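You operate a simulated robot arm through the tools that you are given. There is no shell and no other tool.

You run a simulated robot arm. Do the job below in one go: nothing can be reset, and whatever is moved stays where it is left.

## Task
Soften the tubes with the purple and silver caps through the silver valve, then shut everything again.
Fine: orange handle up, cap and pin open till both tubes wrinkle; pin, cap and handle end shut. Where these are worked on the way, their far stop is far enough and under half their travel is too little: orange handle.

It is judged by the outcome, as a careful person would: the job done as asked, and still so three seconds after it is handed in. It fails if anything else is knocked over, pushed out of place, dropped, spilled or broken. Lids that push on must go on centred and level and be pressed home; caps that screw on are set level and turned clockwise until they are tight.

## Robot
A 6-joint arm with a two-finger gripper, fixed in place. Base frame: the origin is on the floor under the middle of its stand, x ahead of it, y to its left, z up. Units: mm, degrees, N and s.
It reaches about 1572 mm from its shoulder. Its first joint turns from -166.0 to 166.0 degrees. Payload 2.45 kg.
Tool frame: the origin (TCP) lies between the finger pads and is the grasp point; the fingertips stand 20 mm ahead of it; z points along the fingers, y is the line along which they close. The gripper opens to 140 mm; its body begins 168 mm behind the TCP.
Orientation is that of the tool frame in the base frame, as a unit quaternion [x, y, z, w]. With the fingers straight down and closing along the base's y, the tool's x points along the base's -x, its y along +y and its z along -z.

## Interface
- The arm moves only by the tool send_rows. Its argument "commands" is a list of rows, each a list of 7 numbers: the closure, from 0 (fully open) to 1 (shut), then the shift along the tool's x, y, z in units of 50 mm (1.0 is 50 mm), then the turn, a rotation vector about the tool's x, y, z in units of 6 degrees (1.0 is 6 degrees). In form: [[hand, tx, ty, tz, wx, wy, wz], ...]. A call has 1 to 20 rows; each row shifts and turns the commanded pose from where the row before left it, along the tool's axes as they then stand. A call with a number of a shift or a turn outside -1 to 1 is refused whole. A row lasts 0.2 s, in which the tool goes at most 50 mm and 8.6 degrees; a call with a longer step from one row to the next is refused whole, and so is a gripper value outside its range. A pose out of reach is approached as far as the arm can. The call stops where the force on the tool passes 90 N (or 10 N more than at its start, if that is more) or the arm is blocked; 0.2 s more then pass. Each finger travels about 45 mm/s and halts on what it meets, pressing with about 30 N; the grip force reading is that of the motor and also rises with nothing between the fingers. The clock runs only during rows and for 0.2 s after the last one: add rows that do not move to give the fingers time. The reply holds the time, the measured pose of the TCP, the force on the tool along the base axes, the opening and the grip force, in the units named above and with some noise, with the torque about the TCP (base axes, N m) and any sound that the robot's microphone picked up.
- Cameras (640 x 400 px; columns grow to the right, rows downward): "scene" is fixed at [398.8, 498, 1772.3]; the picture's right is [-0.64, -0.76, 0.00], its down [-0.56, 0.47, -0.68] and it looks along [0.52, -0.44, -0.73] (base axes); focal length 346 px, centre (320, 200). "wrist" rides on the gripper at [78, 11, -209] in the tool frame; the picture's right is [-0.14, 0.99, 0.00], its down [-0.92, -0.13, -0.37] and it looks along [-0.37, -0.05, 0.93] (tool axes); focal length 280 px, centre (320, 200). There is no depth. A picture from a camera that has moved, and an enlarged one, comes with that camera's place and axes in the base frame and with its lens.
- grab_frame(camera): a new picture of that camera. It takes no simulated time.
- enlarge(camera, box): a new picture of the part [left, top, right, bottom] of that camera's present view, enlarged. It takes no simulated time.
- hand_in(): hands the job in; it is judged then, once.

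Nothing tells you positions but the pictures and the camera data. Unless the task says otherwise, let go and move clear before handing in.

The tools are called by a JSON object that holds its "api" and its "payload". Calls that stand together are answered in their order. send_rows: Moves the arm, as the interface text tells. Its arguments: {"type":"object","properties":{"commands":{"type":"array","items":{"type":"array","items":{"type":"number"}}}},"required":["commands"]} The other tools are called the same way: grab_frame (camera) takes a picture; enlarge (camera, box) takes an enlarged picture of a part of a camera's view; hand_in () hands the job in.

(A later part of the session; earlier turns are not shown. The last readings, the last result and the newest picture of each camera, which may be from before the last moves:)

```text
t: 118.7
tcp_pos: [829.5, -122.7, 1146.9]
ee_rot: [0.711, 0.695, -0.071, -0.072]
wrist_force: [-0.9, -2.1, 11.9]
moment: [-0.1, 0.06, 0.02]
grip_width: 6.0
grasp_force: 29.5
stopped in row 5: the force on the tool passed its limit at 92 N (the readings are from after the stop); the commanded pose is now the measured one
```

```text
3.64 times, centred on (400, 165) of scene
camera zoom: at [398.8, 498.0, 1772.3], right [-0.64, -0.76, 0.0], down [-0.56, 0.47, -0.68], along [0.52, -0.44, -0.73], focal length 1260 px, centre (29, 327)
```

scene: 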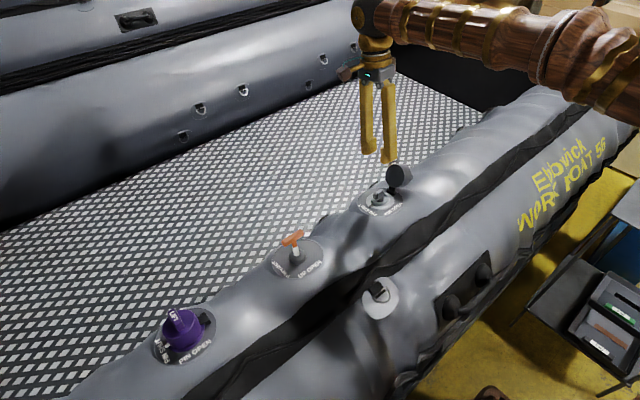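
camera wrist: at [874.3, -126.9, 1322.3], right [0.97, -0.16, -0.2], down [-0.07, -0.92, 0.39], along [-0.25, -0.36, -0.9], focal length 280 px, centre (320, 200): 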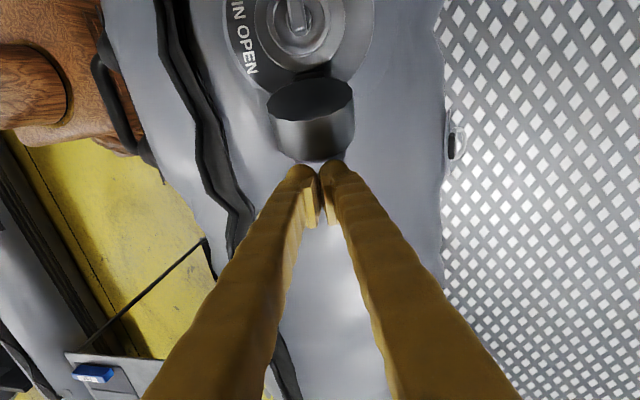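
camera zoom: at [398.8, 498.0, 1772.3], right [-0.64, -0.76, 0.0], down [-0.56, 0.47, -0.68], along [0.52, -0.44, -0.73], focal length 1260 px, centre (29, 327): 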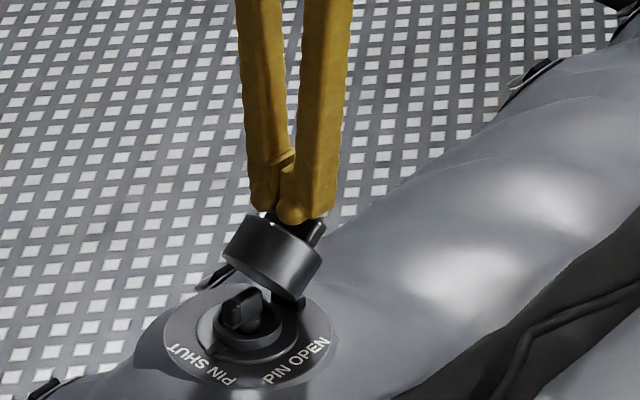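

The cap is at about 45°, but the fingertips ended up on top of the bar's end and wedged. I'll lift off, step back toward -y, go lower, and push the bar from its -y side instead.

{"api": "send_rows", "payload": {"commands": [[1, 0, 0, -0.4, 0, 0, 0], [1, -0.7, 0, 0, 0, 0, 0], [1, 0, 0, 0.5, 0, 0, 0], [1, 0, 0, 0.32, 0, 0, 0], [1, 0, 0, 0, 0, 0, 0]]}}

{"api": "enlarge", "payload": {"camera": "scene", "box": [320, 110, 480, 220]}}

{"api": "grab_frame", "payload": {"camera": "wrist"}}

```text
t: 119.6
tcp_pos: [829.1, -159.0, 1143.7]
ee_rot: [0.713, 0.695, -0.066, -0.064]
wrist_force: [-0.7, -2.7, 12.8]
moment: [0.17, 0.21, -0.01]
grip_width: 0.1
grasp_force: 29.6
stopped in row 4: the force on the tool passed its limit at 119 N (the readings are from after the stop); the commanded pose is now the measured one
```

```text
3.64 times, centred on (400, 165) of scene
camera zoom: at [398.8, 498.0, 1772.3], right [-0.64, -0.76, 0.0], down [-0.56, 0.47, -0.68], along [0.52, -0.44, -0.73], focal length 1260 px, centre (29, 327)
```

zoom: 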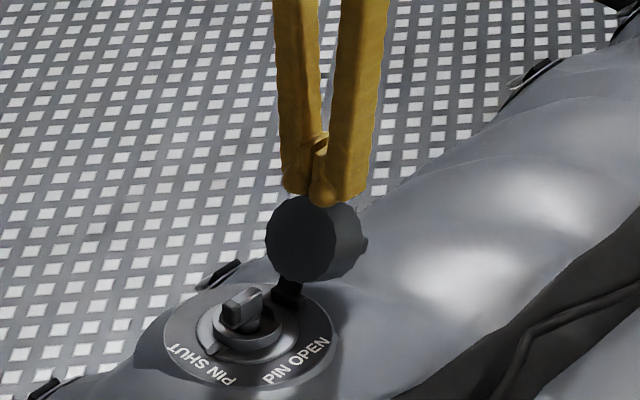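

```text
taken
camera wrist: at [880.5, -81.9, 1347.0], right [0.97, -0.16, -0.18], down [-0.08, -0.92, 0.39], along [-0.23, -0.36, -0.9], focal length 280 px, centre (320, 200)
```

wrist: 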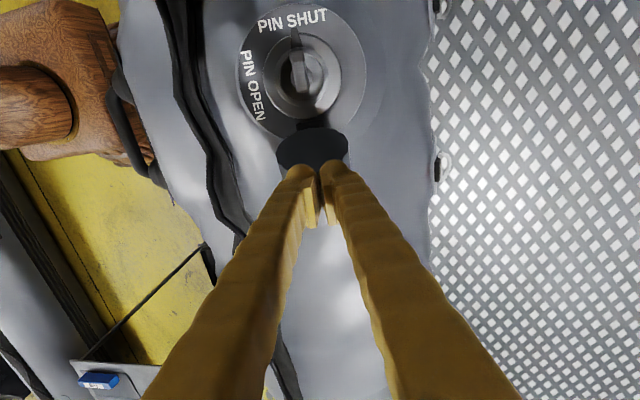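

The cap fell back open while I moved away, and the tips then landed on its upper lip; the cap looks intact. I'll go around it again, further back and lower, so the finger sides push the bar's end from the -y side all the way.

{"api": "send_rows", "payload": {"commands": [[1, 0, 0, -0.5, 0, 0, 0], [1, -0.6, 0, 0, 0, 0, 0], [1, -0.6, 0, 0, 0, 0, 0], [1, 0, 0, 0.5, 0, 0, 0], [1, 0, 0, 0.5, 0, 0, 0], [1, 0, 0, 0.3, 0, 0, 0], [1, 0, 0, 0, 0, 0, 0]]}}

{"api": "enlarge", "payload": {"camera": "scene", "box": [320, 110, 480, 220]}}

{"api": "grab_frame", "payload": {"camera": "wrist"}}

```text
t: 121.2
tcp_pos: [819.4, -220.7, 1103.7]
ee_rot: [0.713, 0.695, -0.066, -0.065]
wrist_force: [0.1, -0.3, 0.0]
moment: [-0.01, -0.01, 0.02]
grip_width: 0.0
grasp_force: 29.3
```

```text
3.64 times, centred on (400, 165) of scene
camera zoom: at [398.8, 498.0, 1772.3], right [-0.64, -0.76, 0.0], down [-0.56, 0.47, -0.68], along [0.52, -0.44, -0.73], focal length 1260 px, centre (29, 327)
```

zoom: 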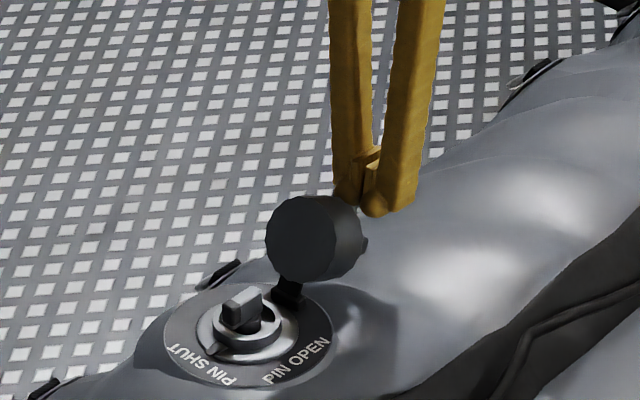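

```text
taken
camera wrist: at [871.5, -143.5, 1307.0], right [0.97, -0.16, -0.18], down [-0.08, -0.92, 0.39], along [-0.23, -0.36, -0.9], focal length 280 px, centre (320, 200)
```

wrist: 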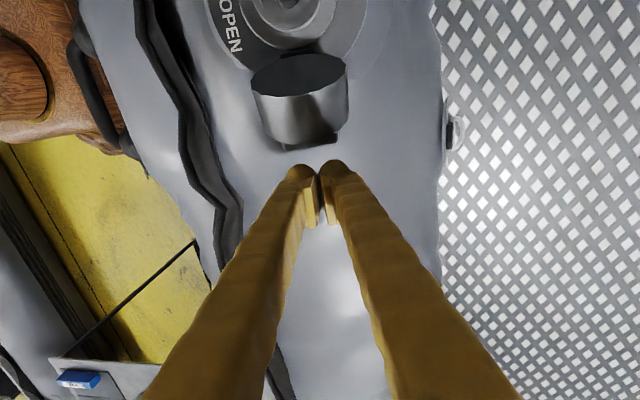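

I'm now well behind the cap. I'll lower a bit and push the bar's end toward +y, raising the tip gradually.

{"api": "send_rows", "payload": {"commands": [[1, 0, 0, 0.14, 0, 0, 0], [1, 0.25, 0, 0, 0, 0, 0], [1, 0.2, 0, 0, 0, 0, 0], [1, 0.2, 0, -0.04, 0, 0, 0], [1, 0.2, 0, -0.06, 0, 0, 0], [1, 0.15, 0, -0.06, 0, 0, 0], [1, 0, 0, 0, 0, 0, 0]]}}

{"api": "enlarge", "payload": {"camera": "scene", "box": [320, 110, 480, 220]}}

```text
t: 122.3
tcp_pos: [819.7, -193.6, 1102.4]
ee_rot: [0.715, 0.693, -0.068, -0.061]
wrist_force: [-1.4, -7.4, 7.2]
moment: [0.06, 0.16, 0.05]
grip_width: 0.1
grasp_force: 29.0
stopped in row 5: the force on the tool passed its limit at 106 N (the readings are from after the stop); the commanded pose is now the measured one
```

```text
3.64 times, centred on (400, 165) of scene
camera zoom: at [398.8, 498.0, 1772.3], right [-0.64, -0.76, 0.0], down [-0.56, 0.47, -0.68], along [0.52, -0.44, -0.73], focal length 1260 px, centre (29, 327)
```

zoom: 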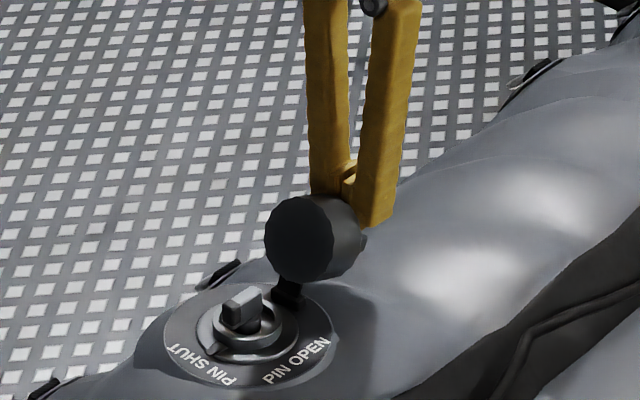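

Pushing that low jams because there's too little leverage at the hinge. I'll use the higher push that worked first (with fingers slightly apart so nothing gets pinched) to bring the cap to about 80°, then regrip the bar from the side as before and reverse the arc.

{"api": "send_rows", "payload": {"commands": [[0.88, -0.3, 0, 0, 0, 0, 0], [0.88, 0, 0, -0.2, 0, 0, 0], [0.88, 0, 0, -0.2, 0, 0, 0], [0.88, 0.2, 0, 0, 0, 0, 0], [0.88, 0.2, 0, -0.06, 0, 0, 0], [0.88, 0.2, 0, -0.06, 0, 0, 0], [0.88, 0, 0, 0, 0, 0, 0]]}}

{"api": "enlarge", "payload": {"camera": "scene", "box": [320, 110, 480, 220]}}

```text
t: 123.9
tcp_pos: [825.4, -176.6, 1126.6]
ee_rot: [0.714, 0.694, -0.066, -0.062]
wrist_force: [-0.2, 0.7, -0.5]
moment: [0.0, 0.01, -0.02]
grip_width: 16.8
grasp_force: 0.1
```

```text
3.64 times, centred on (400, 165) of scene
camera zoom: at [398.8, 498.0, 1772.3], right [-0.64, -0.76, 0.0], down [-0.56, 0.47, -0.68], along [0.52, -0.44, -0.73], focal length 1260 px, centre (29, 327)
```

zoom: 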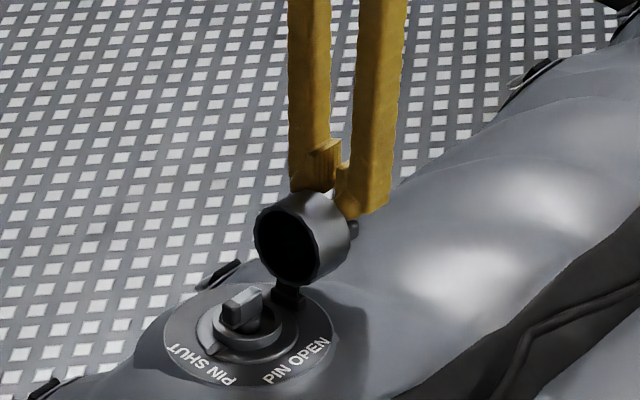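

The cap is moving up smoothly, about 92° now. I'll continue a bit further.

{"api": "send_rows", "payload": {"commands": [[0.88, 0.14, 0, -0.06, 0, 0, 0], [0.88, 0.14, 0, -0.06, 0, 0, 0], [0.88, 0.14, 0, -0.05, 0, 0, 0], [0.88, 0, 0, 0, 0, 0, 0]]}}

{"api": "enlarge", "payload": {"camera": "scene", "box": [320, 110, 480, 220]}}

```text
t: 124.9
tcp_pos: [827.8, -156.9, 1137.4]
ee_rot: [0.714, 0.694, -0.066, -0.061]
wrist_force: [0.3, -0.4, -0.5]
moment: [0.03, -0.04, -0.02]
grip_width: 16.6
grasp_force: 0.0
```

```text
3.64 times, centred on (400, 165) of scene
camera zoom: at [398.8, 498.0, 1772.3], right [-0.64, -0.76, 0.0], down [-0.56, 0.47, -0.68], along [0.52, -0.44, -0.73], focal length 1260 px, centre (29, 327)
```

zoom: 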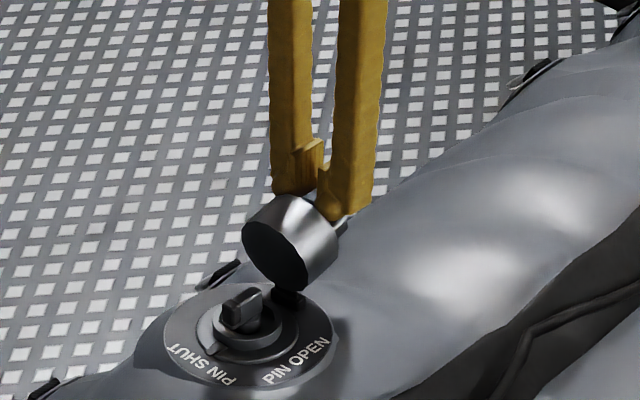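

The cap is at about 75° and holds there with no load. I'll keep sweeping gently.

{"api": "send_rows", "payload": {"commands": [[0.88, 0.12, 0, -0.04, 0, 0, 0], [0.88, 0.12, 0, -0.04, 0, 0, 0], [0.88, 0, 0, 0, 0, 0, 0]]}}

{"api": "enlarge", "payload": {"camera": "scene", "box": [320, 110, 480, 220]}}

```text
t: 125.7
tcp_pos: [828.9, -145.7, 1140.1]
ee_rot: [0.715, 0.693, -0.067, -0.06]
wrist_force: [0.7, -1.7, 3.4]
moment: [-0.03, 0.05, 0.02]
grip_width: 16.8
grasp_force: 0.1
```

```text
3.64 times, centred on (400, 165) of scene
camera zoom: at [398.8, 498.0, 1772.3], right [-0.64, -0.76, 0.0], down [-0.56, 0.47, -0.68], along [0.52, -0.44, -0.73], focal length 1260 px, centre (29, 327)
```

zoom: 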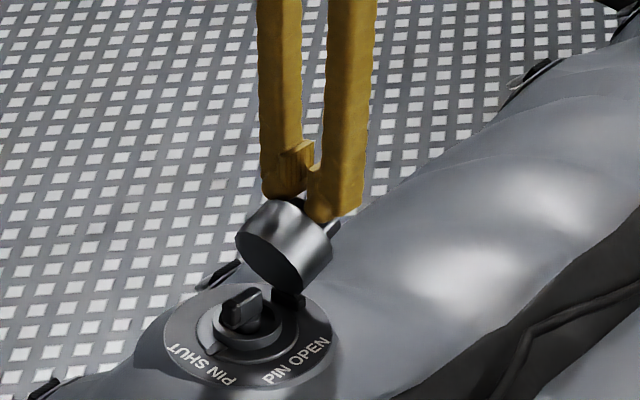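

Around 65° with low force. I'll continue in small increments.

{"api": "send_rows", "payload": {"commands": [[0.88, 0.1, 0, -0.03, 0, 0, 0], [0.88, 0.1, 0, -0.03, 0, 0, 0], [0.88, 0.1, 0, -0.02, 0, 0, 0], [0.88, 0, 0, 0, 0, 0, 0]]}}

{"api": "enlarge", "payload": {"camera": "scene", "box": [320, 110, 480, 220]}}

```text
t: 126.7
tcp_pos: [829.4, -128.6, 1144.7]
ee_rot: [0.715, 0.694, -0.066, -0.059]
wrist_force: [9.4, -14.6, 56.3]
moment: [-0.47, 1.07, 0.48]
grip_width: 16.5
grasp_force: 0.0
```

```text
3.64 times, centred on (400, 165) of scene
camera zoom: at [398.8, 498.0, 1772.3], right [-0.64, -0.76, 0.0], down [-0.56, 0.47, -0.68], along [0.52, -0.44, -0.73], focal length 1260 px, centre (29, 327)
```

zoom: 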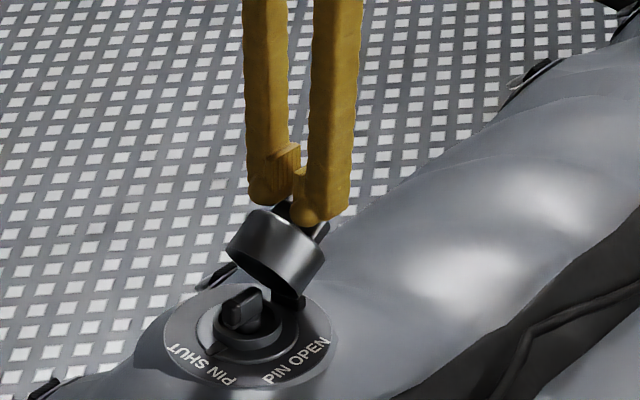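

About 50° now, with the tips wedging on the bar. I'll lift straight up and see whether the cap stays or falls shut.

{"api": "send_rows", "payload": {"commands": [[0.88, 0, 0, -0.2, 0, 0, 0], [0.88, 0, 0, -0.4, 0, 0, 0], [0.88, 0, 0, -0.4, 0, 0, 0], [0.88, 0, 0, 0, 0, 0, 0]]}}

{"api": "enlarge", "payload": {"camera": "scene", "box": [320, 110, 480, 220]}}

{"api": "grab_frame", "payload": {"camera": "wrist"}}

```text
t: 127.7
tcp_pos: [838.6, -129.8, 1193.9]
ee_rot: [0.716, 0.693, -0.066, -0.061]
wrist_force: [-0.3, 0.0, 0.2]
moment: [-0.02, 0.0, -0.02]
grip_width: 16.8
grasp_force: 0.2
```

```text
3.64 times, centred on (400, 165) of scene
camera zoom: at [398.8, 498.0, 1772.3], right [-0.64, -0.76, 0.0], down [-0.56, 0.47, -0.68], along [0.52, -0.44, -0.73], focal length 1260 px, centre (29, 327)
```

zoom: 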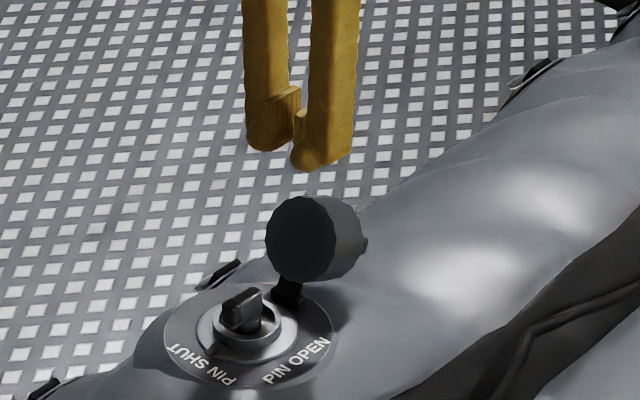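

```text
taken
camera wrist: at [890.2, -50.6, 1395.7], right [0.97, -0.17, -0.18], down [-0.09, -0.91, 0.4], along [-0.23, -0.37, -0.9], focal length 280 px, centre (320, 200)
```

wrist: 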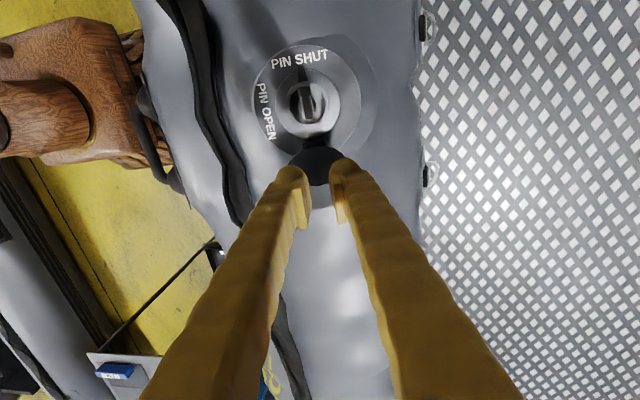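

The cap swung back to fully open when the wedged contact released, though at 75–80° it stays put without load. So I'll push it only to about 78° this time, back off cleanly, and regrip the bar sideways as I did when opening.

{"api": "send_rows", "payload": {"commands": [[0.88, -0.8, 0, 0, 0, 0, 0], [0.88, -0.75, 0, 0, 0, 0, 0], [0.88, 0, 0, 0.7, 0, 0, 0], [0.88, 0, 0, 0.7, 0, 0, 0], [0.88, 0, 0, 0.06, 0, 0, 0], [0.88, 0.2, 0, 0, 0, 0, 0], [0.88, 0.2, 0, -0.06, 0, 0, 0], [0.88, 0.2, 0, -0.06, 0, 0, 0], [0.88, 0.14, 0, -0.06, 0, 0, 0], [0.88, 0.1, 0, -0.06, 0, 0, 0], [0.88, 0, 0, 0, 0, 0, 0]]}}

{"api": "enlarge", "payload": {"camera": "scene", "box": [320, 110, 480, 220]}}

```text
t: 130.1
tcp_pos: [828.3, -165.7, 1132.3]
ee_rot: [0.714, 0.694, -0.067, -0.062]
wrist_force: [-0.1, -0.2, -0.2]
moment: [0.0, 0.02, -0.03]
grip_width: 16.9
grasp_force: 0.2
```

```text
3.64 times, centred on (400, 165) of scene
camera zoom: at [398.8, 498.0, 1772.3], right [-0.64, -0.76, 0.0], down [-0.56, 0.47, -0.68], along [0.52, -0.44, -0.73], focal length 1260 px, centre (29, 327)
```

zoom: 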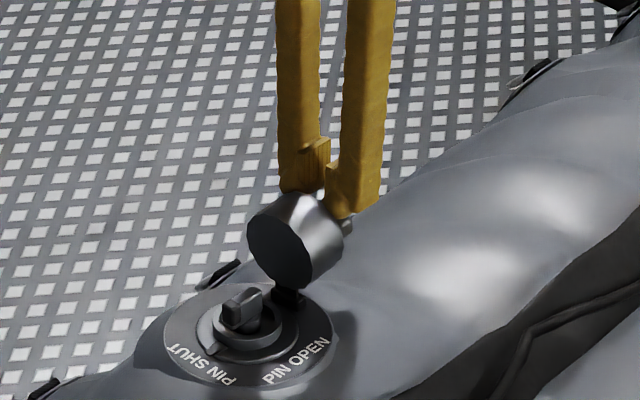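

The cap is at about 81°, matching the earlier release picture, with zero load. I'll back off cleanly and check that it stays.

{"api": "send_rows", "payload": {"commands": [[0.88, -0.1, 0, 0, 0, 0, 0], [0.88, -0.4, 0, 0, 0, 0, 0], [0.88, -0.4, 0, -0.2, 0, 0, 0], [0.88, 0, 0, -0.8, 0, 0, 0], [0.88, 0, 0, -0.4, 0, 0, 0], [0.75, 0, 0, 0, 0, 0, 0]]}}

{"api": "enlarge", "payload": {"camera": "scene", "box": [320, 110, 480, 220]}}

```text
t: 131.5
tcp_pos: [835.8, -209.6, 1204.3]
ee_rot: [0.715, 0.694, -0.067, -0.062]
wrist_force: [0.0, 0.0, 0.1]
moment: [-0.01, -0.01, 0.02]
grip_width: 34.6
grasp_force: 0.1
```

```text
3.64 times, centred on (400, 165) of scene
camera zoom: at [398.8, 498.0, 1772.3], right [-0.64, -0.76, 0.0], down [-0.56, 0.47, -0.68], along [0.52, -0.44, -0.73], focal length 1260 px, centre (29, 327)
```

zoom: 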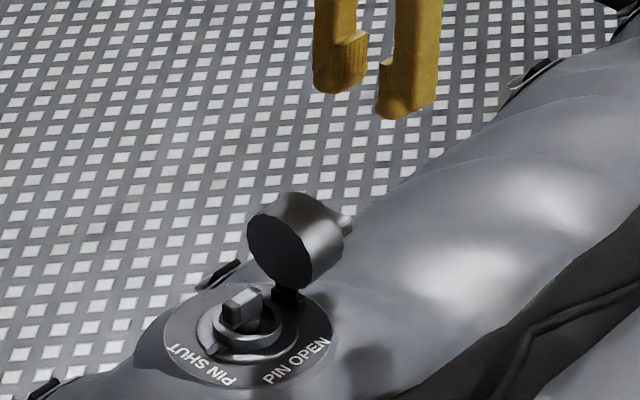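

The cap holds at about 82°. Now I'll reorient the hand (yaw back to neutral, then tilt about 81° to the -y side) at a safe distance to regrip the bar.

{"api": "send_rows", "payload": {"commands": [[0.75, -0.8, 0, 0, 0, 0, 0], [0.75, 0, 0, 0.7, 0, 0, 0], [0.75, 0, 0, 0, 0, 0, -1], [0.75, 0, 0, 0, 0, 0, -1], [0.75, 0, 0, 0, 0, 0, -1], [0.75, 0, 0, 0, 0, 0, -1], [0.75, 0, 0, 0, 0, 0, -1], [0.75, 0, 0, 0, 0, 0, -1], [0.75, 0, 0, 0, 0, 0, -1], [0.75, 0, 0, 0, 0, 0, -1], [0.75, 0, 0, 0, 0, 0, -1], [0.75, 0, 0, 0, 0, 0, -1], [0.75, 0, 0, 0, 0, 0, -1], [0.75, 0, 0, 0, 0, 0, -1], [0.75, 0, 0, 0, 0, 0, -1], [0.75, 0, 0, 0, 0, 0, -1], [0.75, 0, 0, 0, 0, 0, -1], [0.75, 0, 0, 0, 0, 0, -0.3], [0.75, 0, 0, 0, 0, 0.23, 0], [0.75, 0, 0, 0, 0, 0, 0]]}}

{"api": "grab_frame", "payload": {"camera": "scene"}}

```text
t: 135.7
tcp_pos: [830.8, -249.2, 1168.2]
ee_rot: [-0.001, 0.995, -0.003, -0.103]
wrist_force: [-0.3, 0.7, -0.2]
moment: [-0.02, -0.01, 0.03]
grip_width: 35.1
grasp_force: 0.0
```

```text
taken
```

scene: 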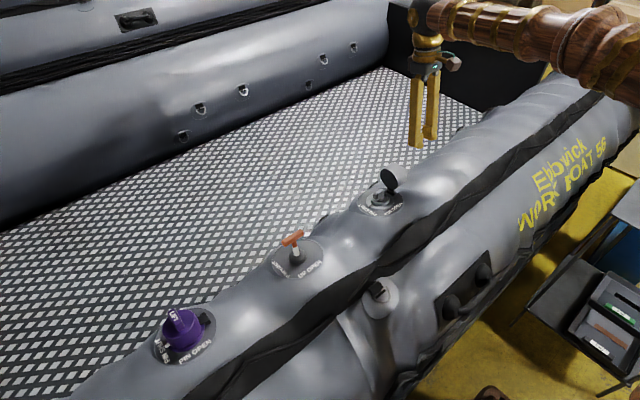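

Orientation is as planned. Now I'll tilt the hand about 81° so it points along +y toward the cap's bar.

{"api": "send_rows", "payload": {"commands": [[0.75, 0, 0, 0, -1, 0, 0], [0.75, 0, 0, 0, -1, 0, 0], [0.75, 0, 0, 0, -1, 0, 0], [0.75, 0, 0, 0, -1, 0, 0], [0.75, 0, 0, 0, -1, 0, 0], [0.75, 0, 0, 0, -1, 0, 0], [0.75, 0, 0, 0, -1, 0, 0], [0.75, 0, 0, 0, -1, 0, 0], [0.75, 0, 0, 0, -1, 0, 0], [0.75, 0, 0, 0, -1, 0, 0], [0.75, 0, 0, 0, -1, 0, 0], [0.75, 0, 0, 0, -1, 0, 0], [0.75, 0, 0, 0, -1, 0, 0], [0.75, 0, 0, 0, -0.5, 0, 0], [0.75, 0, 0, 0, 0, 0, 0]]}}

{"api": "grab_frame", "payload": {"camera": "scene"}}

{"api": "grab_frame", "payload": {"camera": "wrist"}}

```text
t: 138.9
tcp_pos: [830.2, -245.8, 1165.0]
ee_rot: [0.07, 0.759, 0.642, -0.075]
wrist_force: [-0.1, 0.4, 1.4]
moment: [0.01, 0.0, 0.03]
grip_width: 34.9
grasp_force: 0.3
out of reach, approached as far as the arm can: row 14
```

```text
taken
```

scene: 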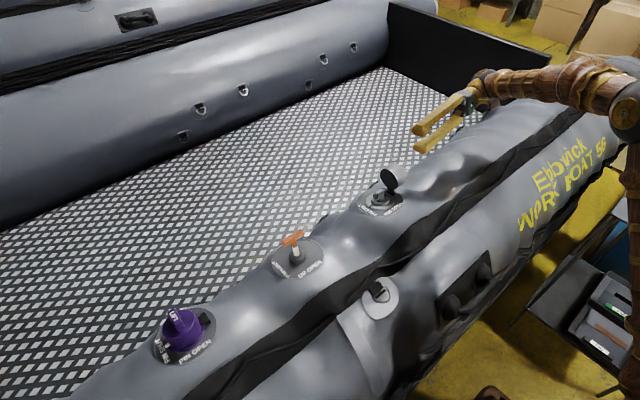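

```text
taken
camera wrist: at [761.4, -448.8, 1225.5], right [0.33, 0.16, 0.93], down [0.88, -0.39, -0.25], along [0.33, 0.9, -0.28], focal length 280 px, centre (320, 200)
```

wrist: 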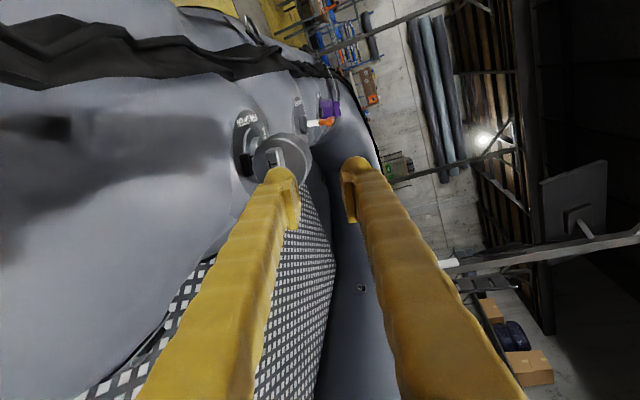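

The hand points along +y as before. I'll lower to the pre-grip line and check alignment with the bar.

{"api": "send_rows", "payload": {"commands": [[0.75, 0.022, -0.46, 0.25, 0, 0, 0], [0.75, 0.023, -0.46, 0.25, 0, 0, 0], [0.75, 0, 0, 0, 0, 0, 0]]}}

{"api": "enlarge", "payload": {"camera": "wrist", "box": [220, 90, 420, 215]}}

{"api": "enlarge", "payload": {"camera": "scene", "box": [320, 110, 480, 220]}}

```text
t: 139.7
tcp_pos: [818.8, -228.2, 1116.0]
ee_rot: [0.066, 0.758, 0.644, -0.078]
wrist_force: [-0.6, 0.4, 0.0]
moment: [0.02, -0.04, 0.01]
grip_width: 34.9
grasp_force: 0.1
```

```text
3.20 times, centred on (320, 152) of wrist
camera zoom: at [751.3, -433.5, 1175.6], right [0.33, 0.16, 0.93], down [0.89, -0.38, -0.25], along [0.32, 0.91, -0.27], focal length 897 px, centre (320, 352)
```

zoom: 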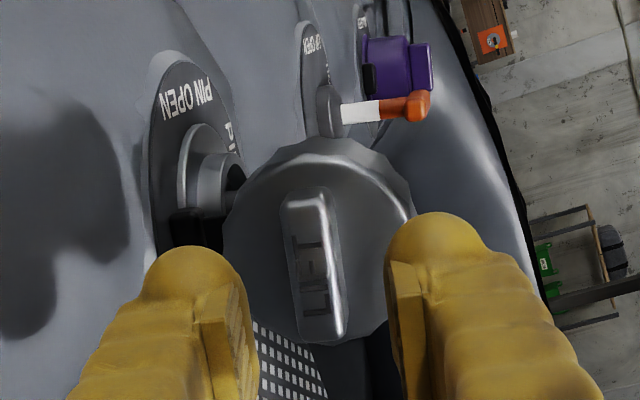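

```text
3.64 times, centred on (400, 165) of scene
camera zoom: at [398.8, 498.0, 1772.3], right [-0.64, -0.76, 0.0], down [-0.56, 0.47, -0.68], along [0.52, -0.44, -0.73], focal length 1260 px, centre (29, 327)
```

zoom: 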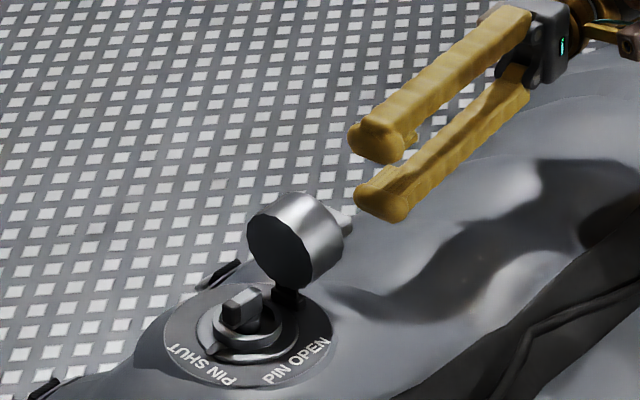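

Excellent alignment: the LIFT bar is centred between the fingers within a couple of mm. I'll advance about 62 mm and grip.

{"api": "send_rows", "payload": {"commands": [[0.75, -0.04, 0, 0.5, 0, 0, 0], [0.75, 0, 0, 0.45, 0, 0, 0], [0.75, 0, 0, 0.3, 0, 0, 0], [0.75, 0, 0, 0, 0, 0, 0]]}}

{"api": "enlarge", "payload": {"camera": "wrist", "box": [220, 110, 420, 235]}}

{"api": "enlarge", "payload": {"camera": "scene", "box": [320, 110, 480, 220]}}

```text
t: 140.7
tcp_pos: [818.2, -167.4, 1105.6]
ee_rot: [0.067, 0.758, 0.644, -0.079]
wrist_force: [-0.3, -0.8, 0.4]
moment: [0.02, -0.02, -0.04]
grip_width: 35.0
grasp_force: 0.7
```

```text
3.20 times, centred on (320, 172) of wrist
camera zoom: at [750.9, -371.4, 1165.0], right [0.33, 0.16, 0.93], down [0.89, -0.38, -0.25], along [0.32, 0.91, -0.27], focal length 897 px, centre (320, 288)
```

zoom: 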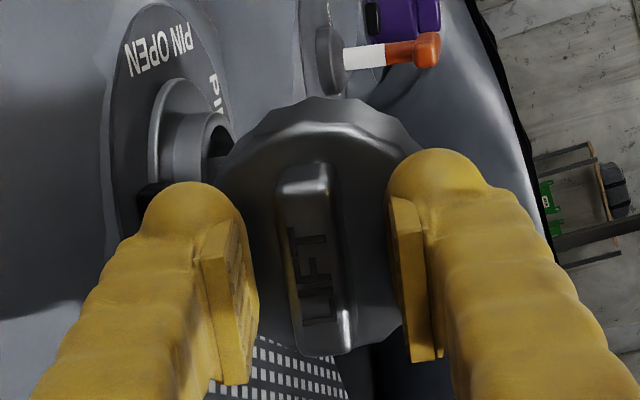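

```text
3.64 times, centred on (400, 165) of scene
camera zoom: at [398.8, 498.0, 1772.3], right [-0.64, -0.76, 0.0], down [-0.56, 0.47, -0.68], along [0.52, -0.44, -0.73], focal length 1260 px, centre (29, 327)
```

zoom: 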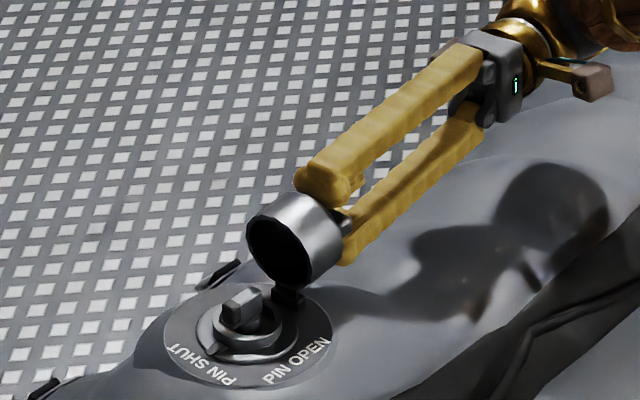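

Well aligned; I'll close on the bar now.

{"api": "send_rows", "payload": {"commands": [[0.9, 0, 0, 0, 0, 0, 0], [1, 0, 0, 0, 0, 0, 0], [1, 0, 0, 0, 0, 0, 0], [1, 0, 0, 0, 0, 0, 0]]}}

```text
t: 141.7
tcp_pos: [818.3, -164.9, 1105.7]
ee_rot: [0.066, 0.758, 0.644, -0.079]
wrist_force: [-1.6, 3.4, -2.7]
moment: [0.0, -0.22, -0.01]
grip_width: 14.8
grasp_force: 41.5
```

Gripped with low load. Now I'll reverse the arc to bring the cap down, checking forces as I go.

{"api": "send_rows", "payload": {"commands": [[1, -0.002, 0.0716, 0.062, 0.6, 0, 0], [1, -0.002, 0.0716, 0.062, 0.6, 0, 0], [1, -0.002, 0.0716, 0.062, 0.6, 0, 0], [1, 0, 0, 0, 0, 0, 0]]}}

{"api": "enlarge", "payload": {"camera": "scene", "box": [320, 110, 480, 220]}}

```text
t: 142.7
tcp_pos: [819.7, -154.1, 1114.7]
ee_rot: [0.058, 0.816, 0.569, -0.085]
wrist_force: [-0.1, 2.0, -1.2]
moment: [0.12, -0.11, 0.22]
grip_width: 14.9
grasp_force: 41.4
```

```text
3.64 times, centred on (400, 165) of scene
camera zoom: at [398.8, 498.0, 1772.3], right [-0.64, -0.76, 0.0], down [-0.56, 0.47, -0.68], along [0.52, -0.44, -0.73], focal length 1260 px, centre (29, 327)
```

zoom: 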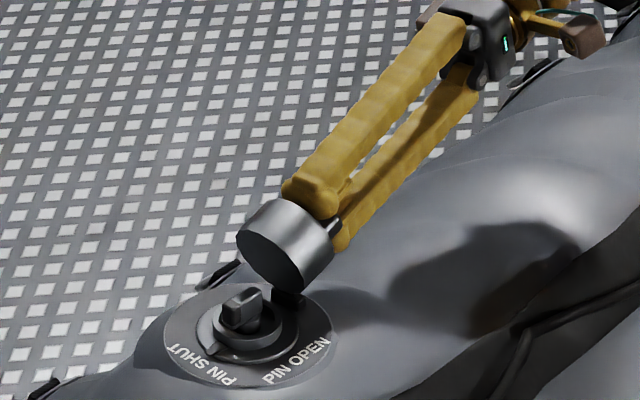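

Very low forces. I'll continue the closing arc.

{"api": "send_rows", "payload": {"commands": [[1, -0.002, 0.0716, 0.062, 0.6, 0, 0], [1, -0.002, 0.0716, 0.062, 0.6, 0, 0], [1, -0.002, 0.0716, 0.062, 0.6, 0, 0], [1, -0.002, 0.0716, 0.062, 0.6, 0, 0], [1, -0.002, 0.0716, 0.062, 0.6, 0, 0], [1, 0, 0, 0, 0, 0, 0]]}}

{"api": "enlarge", "payload": {"camera": "scene", "box": [320, 110, 480, 220]}}

```text
t: 144.1
tcp_pos: [821.4, -132.5, 1123.9]
ee_rot: [0.044, 0.895, 0.434, -0.093]
wrist_force: [-3.0, 3.7, -6.3]
moment: [0.19, 0.12, 0.2]
grip_width: 14.7
grasp_force: 41.0
```

```text
3.64 times, centred on (400, 165) of scene
camera zoom: at [398.8, 498.0, 1772.3], right [-0.64, -0.76, 0.0], down [-0.56, 0.47, -0.68], along [0.52, -0.44, -0.73], focal length 1260 px, centre (29, 327)
```

zoom: 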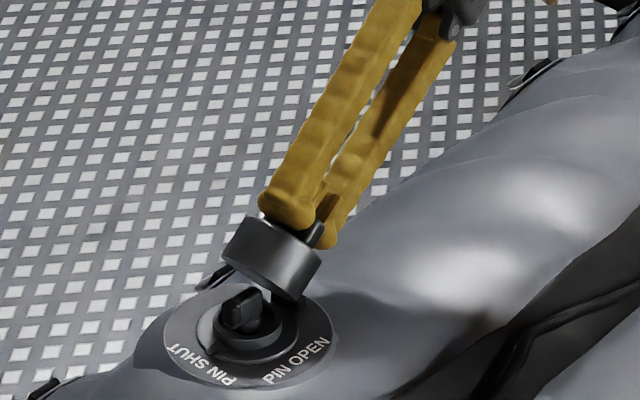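

About 52° and the forces remain small. I'll continue.

{"api": "send_rows", "payload": {"commands": [[1, -0.002, 0.0716, 0.062, 0.6, 0, 0], [1, -0.002, 0.0716, 0.062, 0.6, 0, 0], [1, -0.002, 0.0716, 0.062, 0.6, 0, 0], [1, -0.002, 0.0716, 0.062, 0.6, 0, 0], [1, -0.002, 0.0716, 0.062, 0.6, 0, 0], [1, 0, 0, 0, 0, 0, 0]]}}

{"api": "enlarge", "payload": {"camera": "scene", "box": [320, 110, 480, 220]}}

```text
t: 145.5
tcp_pos: [822.0, -110.1, 1125.3]
ee_rot: [0.03, 0.952, 0.29, -0.099]
wrist_force: [-29.6, 0.0, -6.6]
moment: [0.12, 0.45, 0.18]
grip_width: 14.8
grasp_force: 40.7
```

```text
3.64 times, centred on (400, 165) of scene
camera zoom: at [398.8, 498.0, 1772.3], right [-0.64, -0.76, 0.0], down [-0.56, 0.47, -0.68], along [0.52, -0.44, -0.73], focal length 1260 px, centre (29, 327)
```

zoom: 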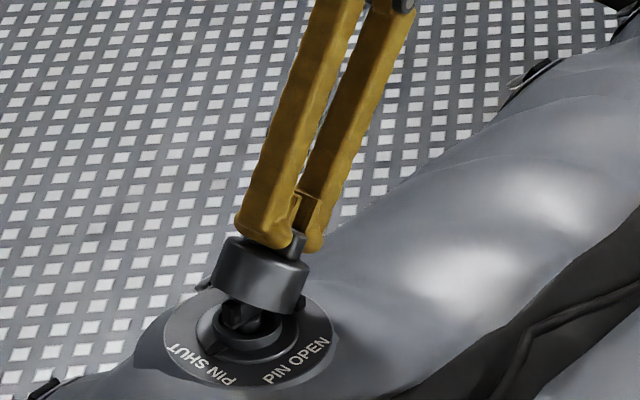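

About 34°. I'll trim the x-load and continue closing.

{"api": "send_rows", "payload": {"commands": [[1, 0.018, 0.0716, 0.062, 0.6, 0, 0], [1, 0, 0.0716, 0.062, 0.6, 0, 0], [1, 0, 0.0716, 0.062, 0.6, 0, 0], [1, 0, 0.0716, 0.062, 0.6, 0, 0], [1, 0, 0, 0, 0, 0, 0]]}}

{"api": "enlarge", "payload": {"camera": "scene", "box": [320, 110, 480, 220]}}

```text
t: 146.7
tcp_pos: [822.2, -91.3, 1120.7]
ee_rot: [0.017, 0.981, 0.167, -0.1]
wrist_force: [13.2, -2.2, -7.6]
moment: [0.01, -0.07, -0.23]
grip_width: 14.8
grasp_force: 41.7
```

```text
3.64 times, centred on (400, 165) of scene
camera zoom: at [398.8, 498.0, 1772.3], right [-0.64, -0.76, 0.0], down [-0.56, 0.47, -0.68], along [0.52, -0.44, -0.73], focal length 1260 px, centre (29, 327)
```

zoom: 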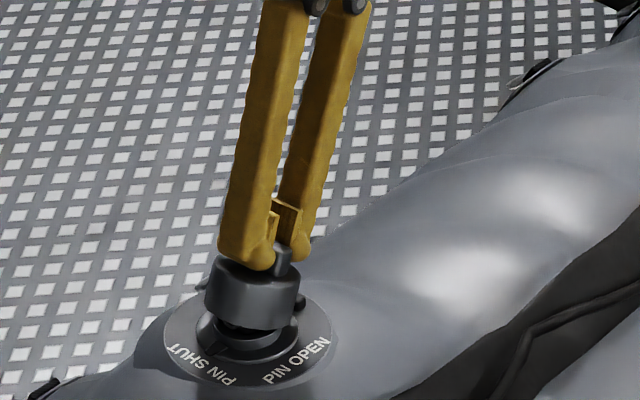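

About 19°. I'll continue nearly to closed.

{"api": "send_rows", "payload": {"commands": [[1, -0.008, 0.0716, 0.062, 0.6, 0, 0], [1, 0, 0.0716, 0.062, 0.6, 0, 0], [1, 0, 0.0716, 0.062, 0.6, 0, 0], [1, 0, 0, 0, 0, 0, 0]]}}

{"api": "enlarge", "payload": {"camera": "scene", "box": [320, 110, 480, 220]}}

```text
t: 147.7
tcp_pos: [821.1, -76.6, 1115.5]
ee_rot: [0.008, 0.992, 0.075, -0.101]
wrist_force: [13.6, 6.5, 2.8]
moment: [0.06, -0.09, -0.28]
grip_width: 15.1
grasp_force: 40.7
```

```text
3.64 times, centred on (400, 165) of scene
camera zoom: at [398.8, 498.0, 1772.3], right [-0.64, -0.76, 0.0], down [-0.56, 0.47, -0.68], along [0.52, -0.44, -0.73], focal length 1260 px, centre (29, 327)
```

zoom: 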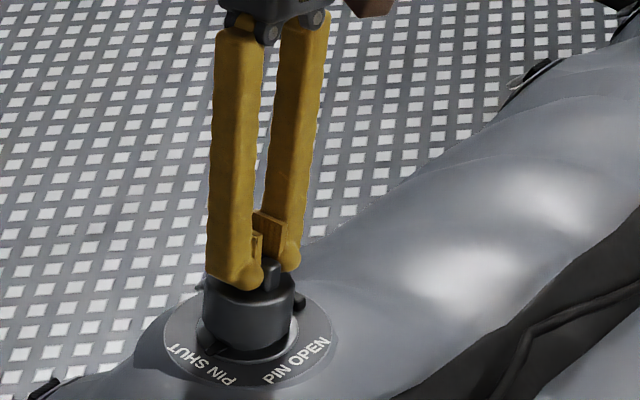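

About 9° remaining. I'll finish the arc and press gently.

{"api": "send_rows", "payload": {"commands": [[1, -0.006, 0.0716, 0.062, 0.6, 0, 0], [1, 0, 0.0716, 0.062, 0.6, 0, 0], [1, 0, 0.03, 0.028, 0.25, 0, 0], [1, 0, 0, 0, 0, 0, 0]]}}

{"api": "enlarge", "payload": {"camera": "scene", "box": [320, 130, 460, 220]}}

```text
t: 148.7
tcp_pos: [819.1, -68.2, 1108.5]
ee_rot: [-0.001, 0.995, -0.001, -0.102]
wrist_force: [-5.8, -13.5, 1.4]
moment: [-0.22, 0.08, -0.25]
grip_width: 14.8
grasp_force: 41.5
```

```text
4.44 times, centred on (390, 175) of scene
camera zoom: at [398.8, 498.0, 1772.3], right [-0.64, -0.76, 0.0], down [-0.56, 0.47, -0.68], along [0.52, -0.44, -0.73], focal length 1540 px, centre (9, 311)
```

zoom: 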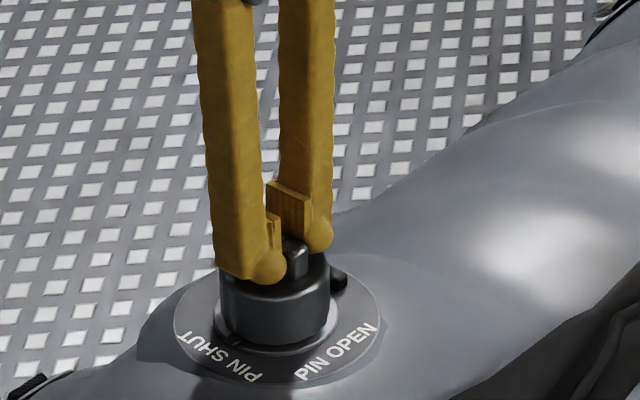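

The cap looks seated as at the start. I'll press it home along its axis and watch the force.

{"api": "send_rows", "payload": {"commands": [[1, 0, 0, 0.04, 0, 0, 0], [1, 0, 0, 0.03, 0, 0, 0], [1, 0, 0, 0, 0, 0, 0]]}}

```text
t: 149.5
tcp_pos: [819.1, -67.9, 1106.9]
ee_rot: [0.0, 0.995, 0.0, -0.101]
wrist_force: [6.5, -14.3, 38.3]
moment: [-0.2, -0.11, -0.22]
grip_width: 14.8
grasp_force: 41.0
```

{"api": "send_rows", "payload": {"commands": [[1, 0, 0, 0.04, 0, 0, 0], [1, 0, 0, 0.04, 0, 0, 0], [1, 0, 0, 0, 0, 0, 0]]}}

{"api": "enlarge", "payload": {"camera": "scene", "box": [320, 130, 460, 220]}}

```text
t: 150.3
tcp_pos: [817.0, -68.8, 1104.2]
ee_rot: [0.0, 0.995, 0.0, -0.101]
wrist_force: [25.0, -7.1, 81.9]
moment: [-0.88, -0.53, -0.06]
grip_width: 15.0
grasp_force: 41.7
```

```text
4.44 times, centred on (390, 175) of scene
camera zoom: at [398.8, 498.0, 1772.3], right [-0.64, -0.76, 0.0], down [-0.56, 0.47, -0.68], along [0.52, -0.44, -0.73], focal length 1540 px, centre (9, 311)
```

zoom: 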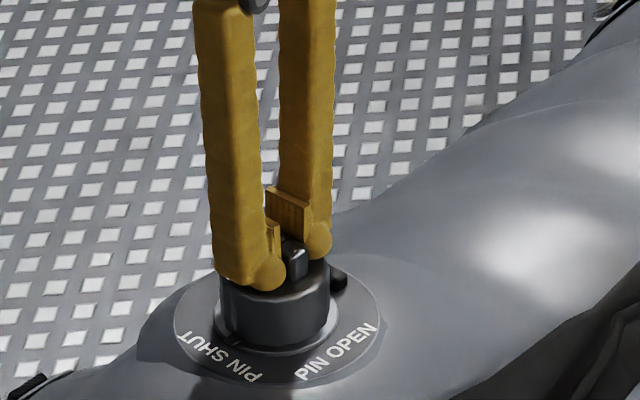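

Pressed home with about 80 N. I'll relax the load, open the fingers and lift away.

{"api": "send_rows", "payload": {"commands": [[1, 0, 0, -0.05, 0, 0, 0], [0.85, 0, 0, 0, 0, 0, 0], [0.7, 0, 0, 0, 0, 0, 0], [0.65, 0, 0, 0, 0, 0, 0], [0.65, 0, 0, 0, 0, 0, 0], [0.65, 0, 0, -0.4, 0, 0, 0], [0.65, 0, 0, -0.8, 0, 0, 0], [0.65, 0, 0, -0.8, 0, 0, 0], [0.65, 0, 0, -0.5, 0, 0, 0], [0.65, 0, 0, 0, 0, 0, 0]]}}

{"api": "enlarge", "payload": {"camera": "wrist", "box": [240, 90, 400, 190]}}

{"api": "enlarge", "payload": {"camera": "scene", "box": [320, 130, 460, 220]}}

{"api": "grab_frame", "payload": {"camera": "scene"}}

```text
t: 152.5
tcp_pos: [844.2, -67.4, 1224.0]
ee_rot: [0.0, 0.995, -0.001, -0.103]
wrist_force: [0.0, 0.5, -0.1]
moment: [0.0, 0.01, -0.02]
grip_width: 49.0
grasp_force: 0.1
```

```text
4.00 times, centred on (320, 140) of wrist
camera zoom: at [811.2, -56.2, 1444.5], right [0.13, 0.99, -0.03], down [0.98, -0.13, 0.17], along [0.17, -0.05, -0.98], focal length 1122 px, centre (320, 440)
```

zoom: 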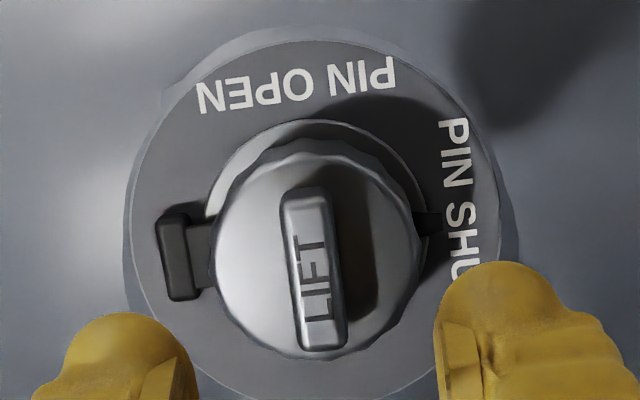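

```text
4.44 times, centred on (390, 175) of scene
camera zoom: at [398.8, 498.0, 1772.3], right [-0.64, -0.76, 0.0], down [-0.56, 0.47, -0.68], along [0.52, -0.44, -0.73], focal length 1540 px, centre (9, 311)
```

zoom: 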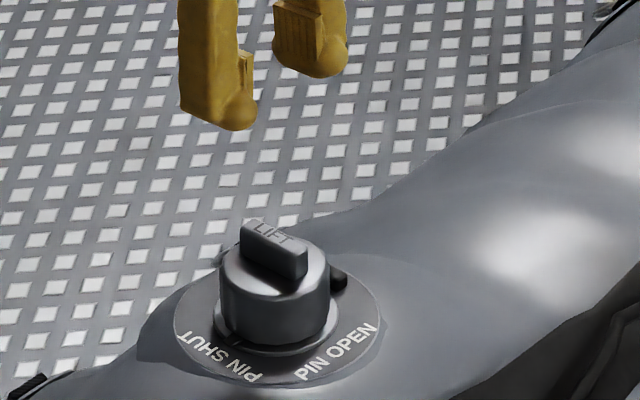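

```text
taken
```

scene: 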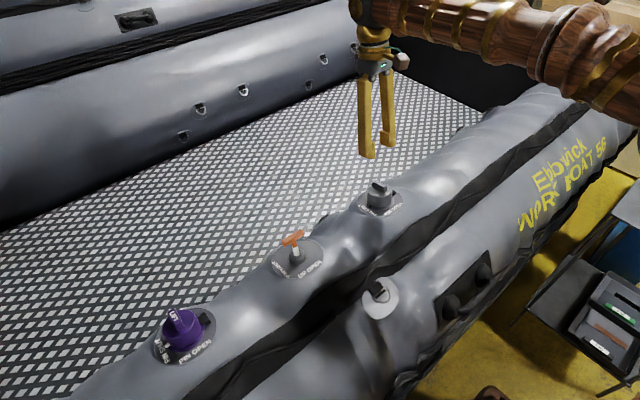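

The cap is shut, level, and the pin pointer is still at SHUT. Finally, the orange handle: I'll move above it with closed fingers and push it straight down.

{"api": "send_rows", "payload": {"commands": [[0.8, 0, 0.847, 0, 0, 0, 0], [1, 0, 0.847, 0, 0, 0, 0], [1, 0, 0.847, 0, 0, 0, 0], [1, 0, 0.847, 0, 0, 0, 0], [1, 0, 0.847, 0, 0, 0, 0], [1, 0, 0.847, 0, 0, 0, 0], [1, 0, 0.847, 0, 0, 0, 0], [1, 0, 0, 0, 0, 0, 0], [1, 0, 0, 0, 0, 0, 0]]}}

{"api": "grab_frame", "payload": {"camera": "wrist"}}

{"api": "enlarge", "payload": {"camera": "wrist", "box": [240, 90, 400, 190]}}

{"api": "enlarge", "payload": {"camera": "scene", "box": [220, 190, 380, 290]}}

```text
t: 154.5
tcp_pos: [844.9, 230.6, 1225.6]
ee_rot: [0.0, 0.995, 0.0, -0.103]
wrist_force: [0.3, -0.1, 2.0]
moment: [-0.02, 0.0, 0.02]
grip_width: 0.1
grasp_force: 29.2
```

```text
taken
camera wrist: at [811.8, 240.1, 1445.9], right [0.13, 0.99, -0.03], down [0.98, -0.13, 0.17], along [0.17, -0.05, -0.98], focal length 280 px, centre (320, 200)
```

wrist: 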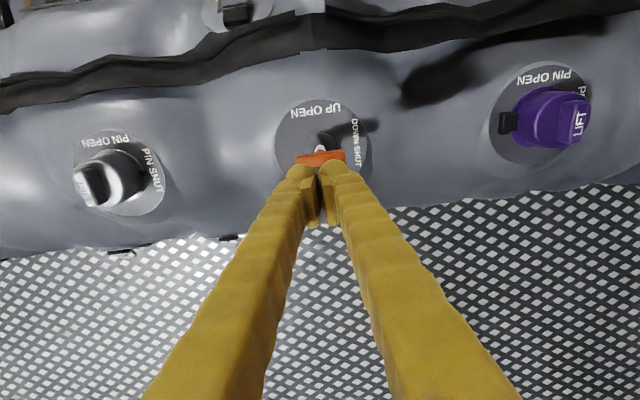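

```text
4.00 times, centred on (320, 140) of wrist
camera zoom: at [811.8, 240.1, 1445.9], right [0.13, 0.99, -0.03], down [0.98, -0.13, 0.17], along [0.17, -0.05, -0.98], focal length 1122 px, centre (320, 440)
```

zoom: 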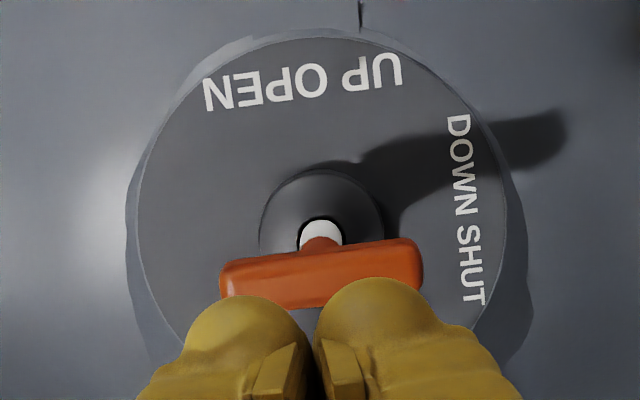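

```text
4.00 times, centred on (300, 240) of scene
camera zoom: at [398.8, 498.0, 1772.3], right [-0.64, -0.76, 0.0], down [-0.56, 0.47, -0.68], along [0.52, -0.44, -0.73], focal length 1386 px, centre (400, 40)
```

zoom: 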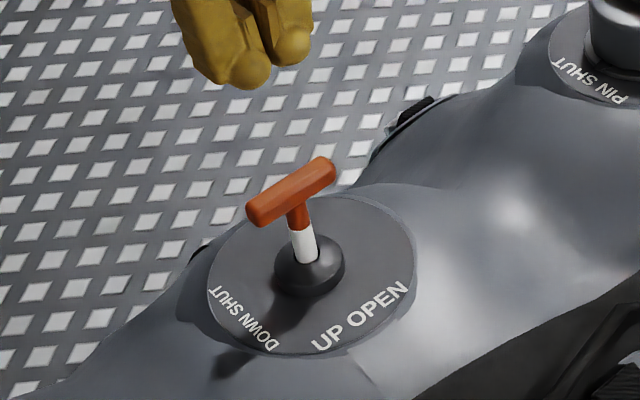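

The bar is directly below within ~3 mm. I'll correct that, descend close, then push slowly.

{"api": "send_rows", "payload": {"commands": [[1, 0.05, 0.02, 0.6, 0, 0, 0], [1, 0, 0, 0.6, 0, 0, 0], [1, 0, 0, 0.36, 0, 0, 0], [1, 0, 0, 0, 0, 0, 0]]}}

{"api": "enlarge", "payload": {"camera": "scene", "box": [220, 190, 380, 290]}}

{"api": "enlarge", "payload": {"camera": "wrist", "box": [240, 110, 400, 210]}}

```text
t: 155.5
tcp_pos: [827.4, 230.5, 1149.7]
ee_rot: [0.0, 0.995, 0.0, -0.103]
wrist_force: [0.2, -0.4, 0.9]
moment: [0.02, 0.01, 0.01]
grip_width: 0.3
grasp_force: 29.7
```

```text
4.00 times, centred on (300, 240) of scene
camera zoom: at [398.8, 498.0, 1772.3], right [-0.64, -0.76, 0.0], down [-0.56, 0.47, -0.68], along [0.52, -0.44, -0.73], focal length 1386 px, centre (400, 40)
```

zoom: 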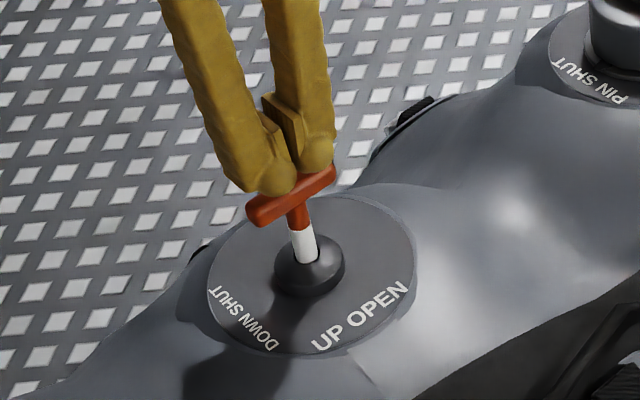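

```text
4.00 times, centred on (320, 160) of wrist
camera zoom: at [794.2, 241.3, 1369.7], right [0.13, 0.99, -0.03], down [0.98, -0.13, 0.17], along [0.17, -0.05, -0.98], focal length 1122 px, centre (320, 360)
```

zoom: 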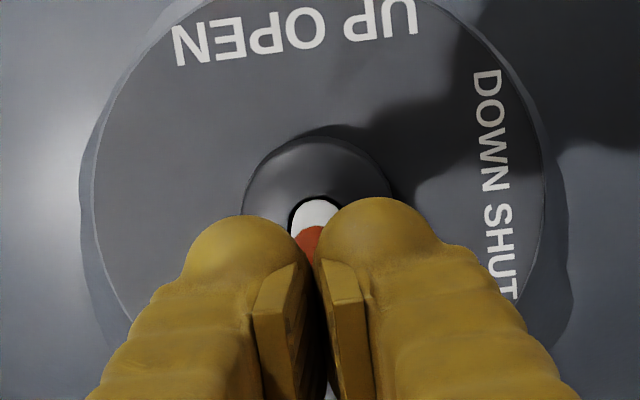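

The tips are right above the T-bar. Pushing down slowly.

{"api": "send_rows", "payload": {"commands": [[1, 0, 0, 0.12, 0, 0, 0], [1, 0, 0, 0.1, 0, 0, 0], [1, 0, 0, 0.1, 0, 0, 0], [1, 0, 0, 0.1, 0, 0, 0], [1, 0, 0, 0, 0, 0, 0]]}}

{"api": "enlarge", "payload": {"camera": "scene", "box": [220, 190, 380, 290]}}

```text
t: 156.7
tcp_pos: [820.2, 230.6, 1127.6]
ee_rot: [-0.001, 0.995, 0.0, -0.104]
wrist_force: [0.3, 0.6, 1.2]
moment: [-0.02, -0.02, 0.0]
grip_width: 0.0
grasp_force: 29.2
```

```text
4.00 times, centred on (300, 240) of scene
camera zoom: at [398.8, 498.0, 1772.3], right [-0.64, -0.76, 0.0], down [-0.56, 0.47, -0.68], along [0.52, -0.44, -0.73], focal length 1386 px, centre (400, 40)
```

zoom: 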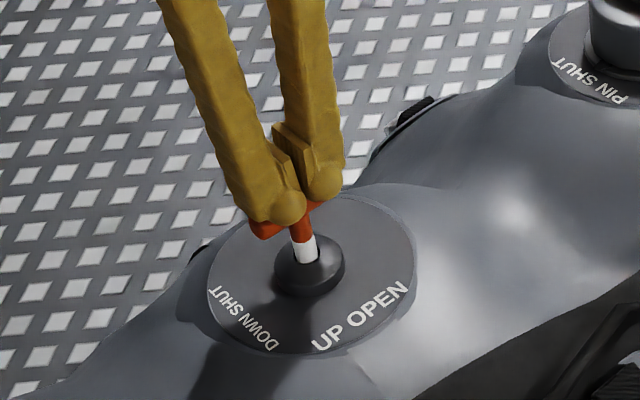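

The handle is sliding down. I'll continue to the stop.

{"api": "send_rows", "payload": {"commands": [[1, 0, 0, 0.1, 0, 0, 0], [1, 0, 0, 0.1, 0, 0, 0], [1, 0, 0, 0.06, 0, 0, 0], [1, 0, 0, 0, 0, 0, 0]]}}

{"api": "enlarge", "payload": {"camera": "scene", "box": [220, 190, 380, 290]}}

```text
t: 157.7
tcp_pos: [818.6, 229.7, 1116.4]
ee_rot: [0.0, 0.995, 0.0, -0.102]
wrist_force: [-0.1, -0.1, 0.0]
moment: [0.0, 0.04, 0.03]
grip_width: 0.1
grasp_force: 29.4
```

```text
4.00 times, centred on (300, 240) of scene
camera zoom: at [398.8, 498.0, 1772.3], right [-0.64, -0.76, 0.0], down [-0.56, 0.47, -0.68], along [0.52, -0.44, -0.73], focal length 1386 px, centre (400, 40)
```

zoom: 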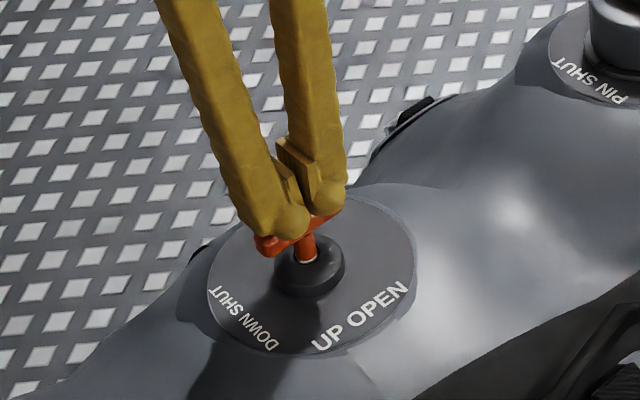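

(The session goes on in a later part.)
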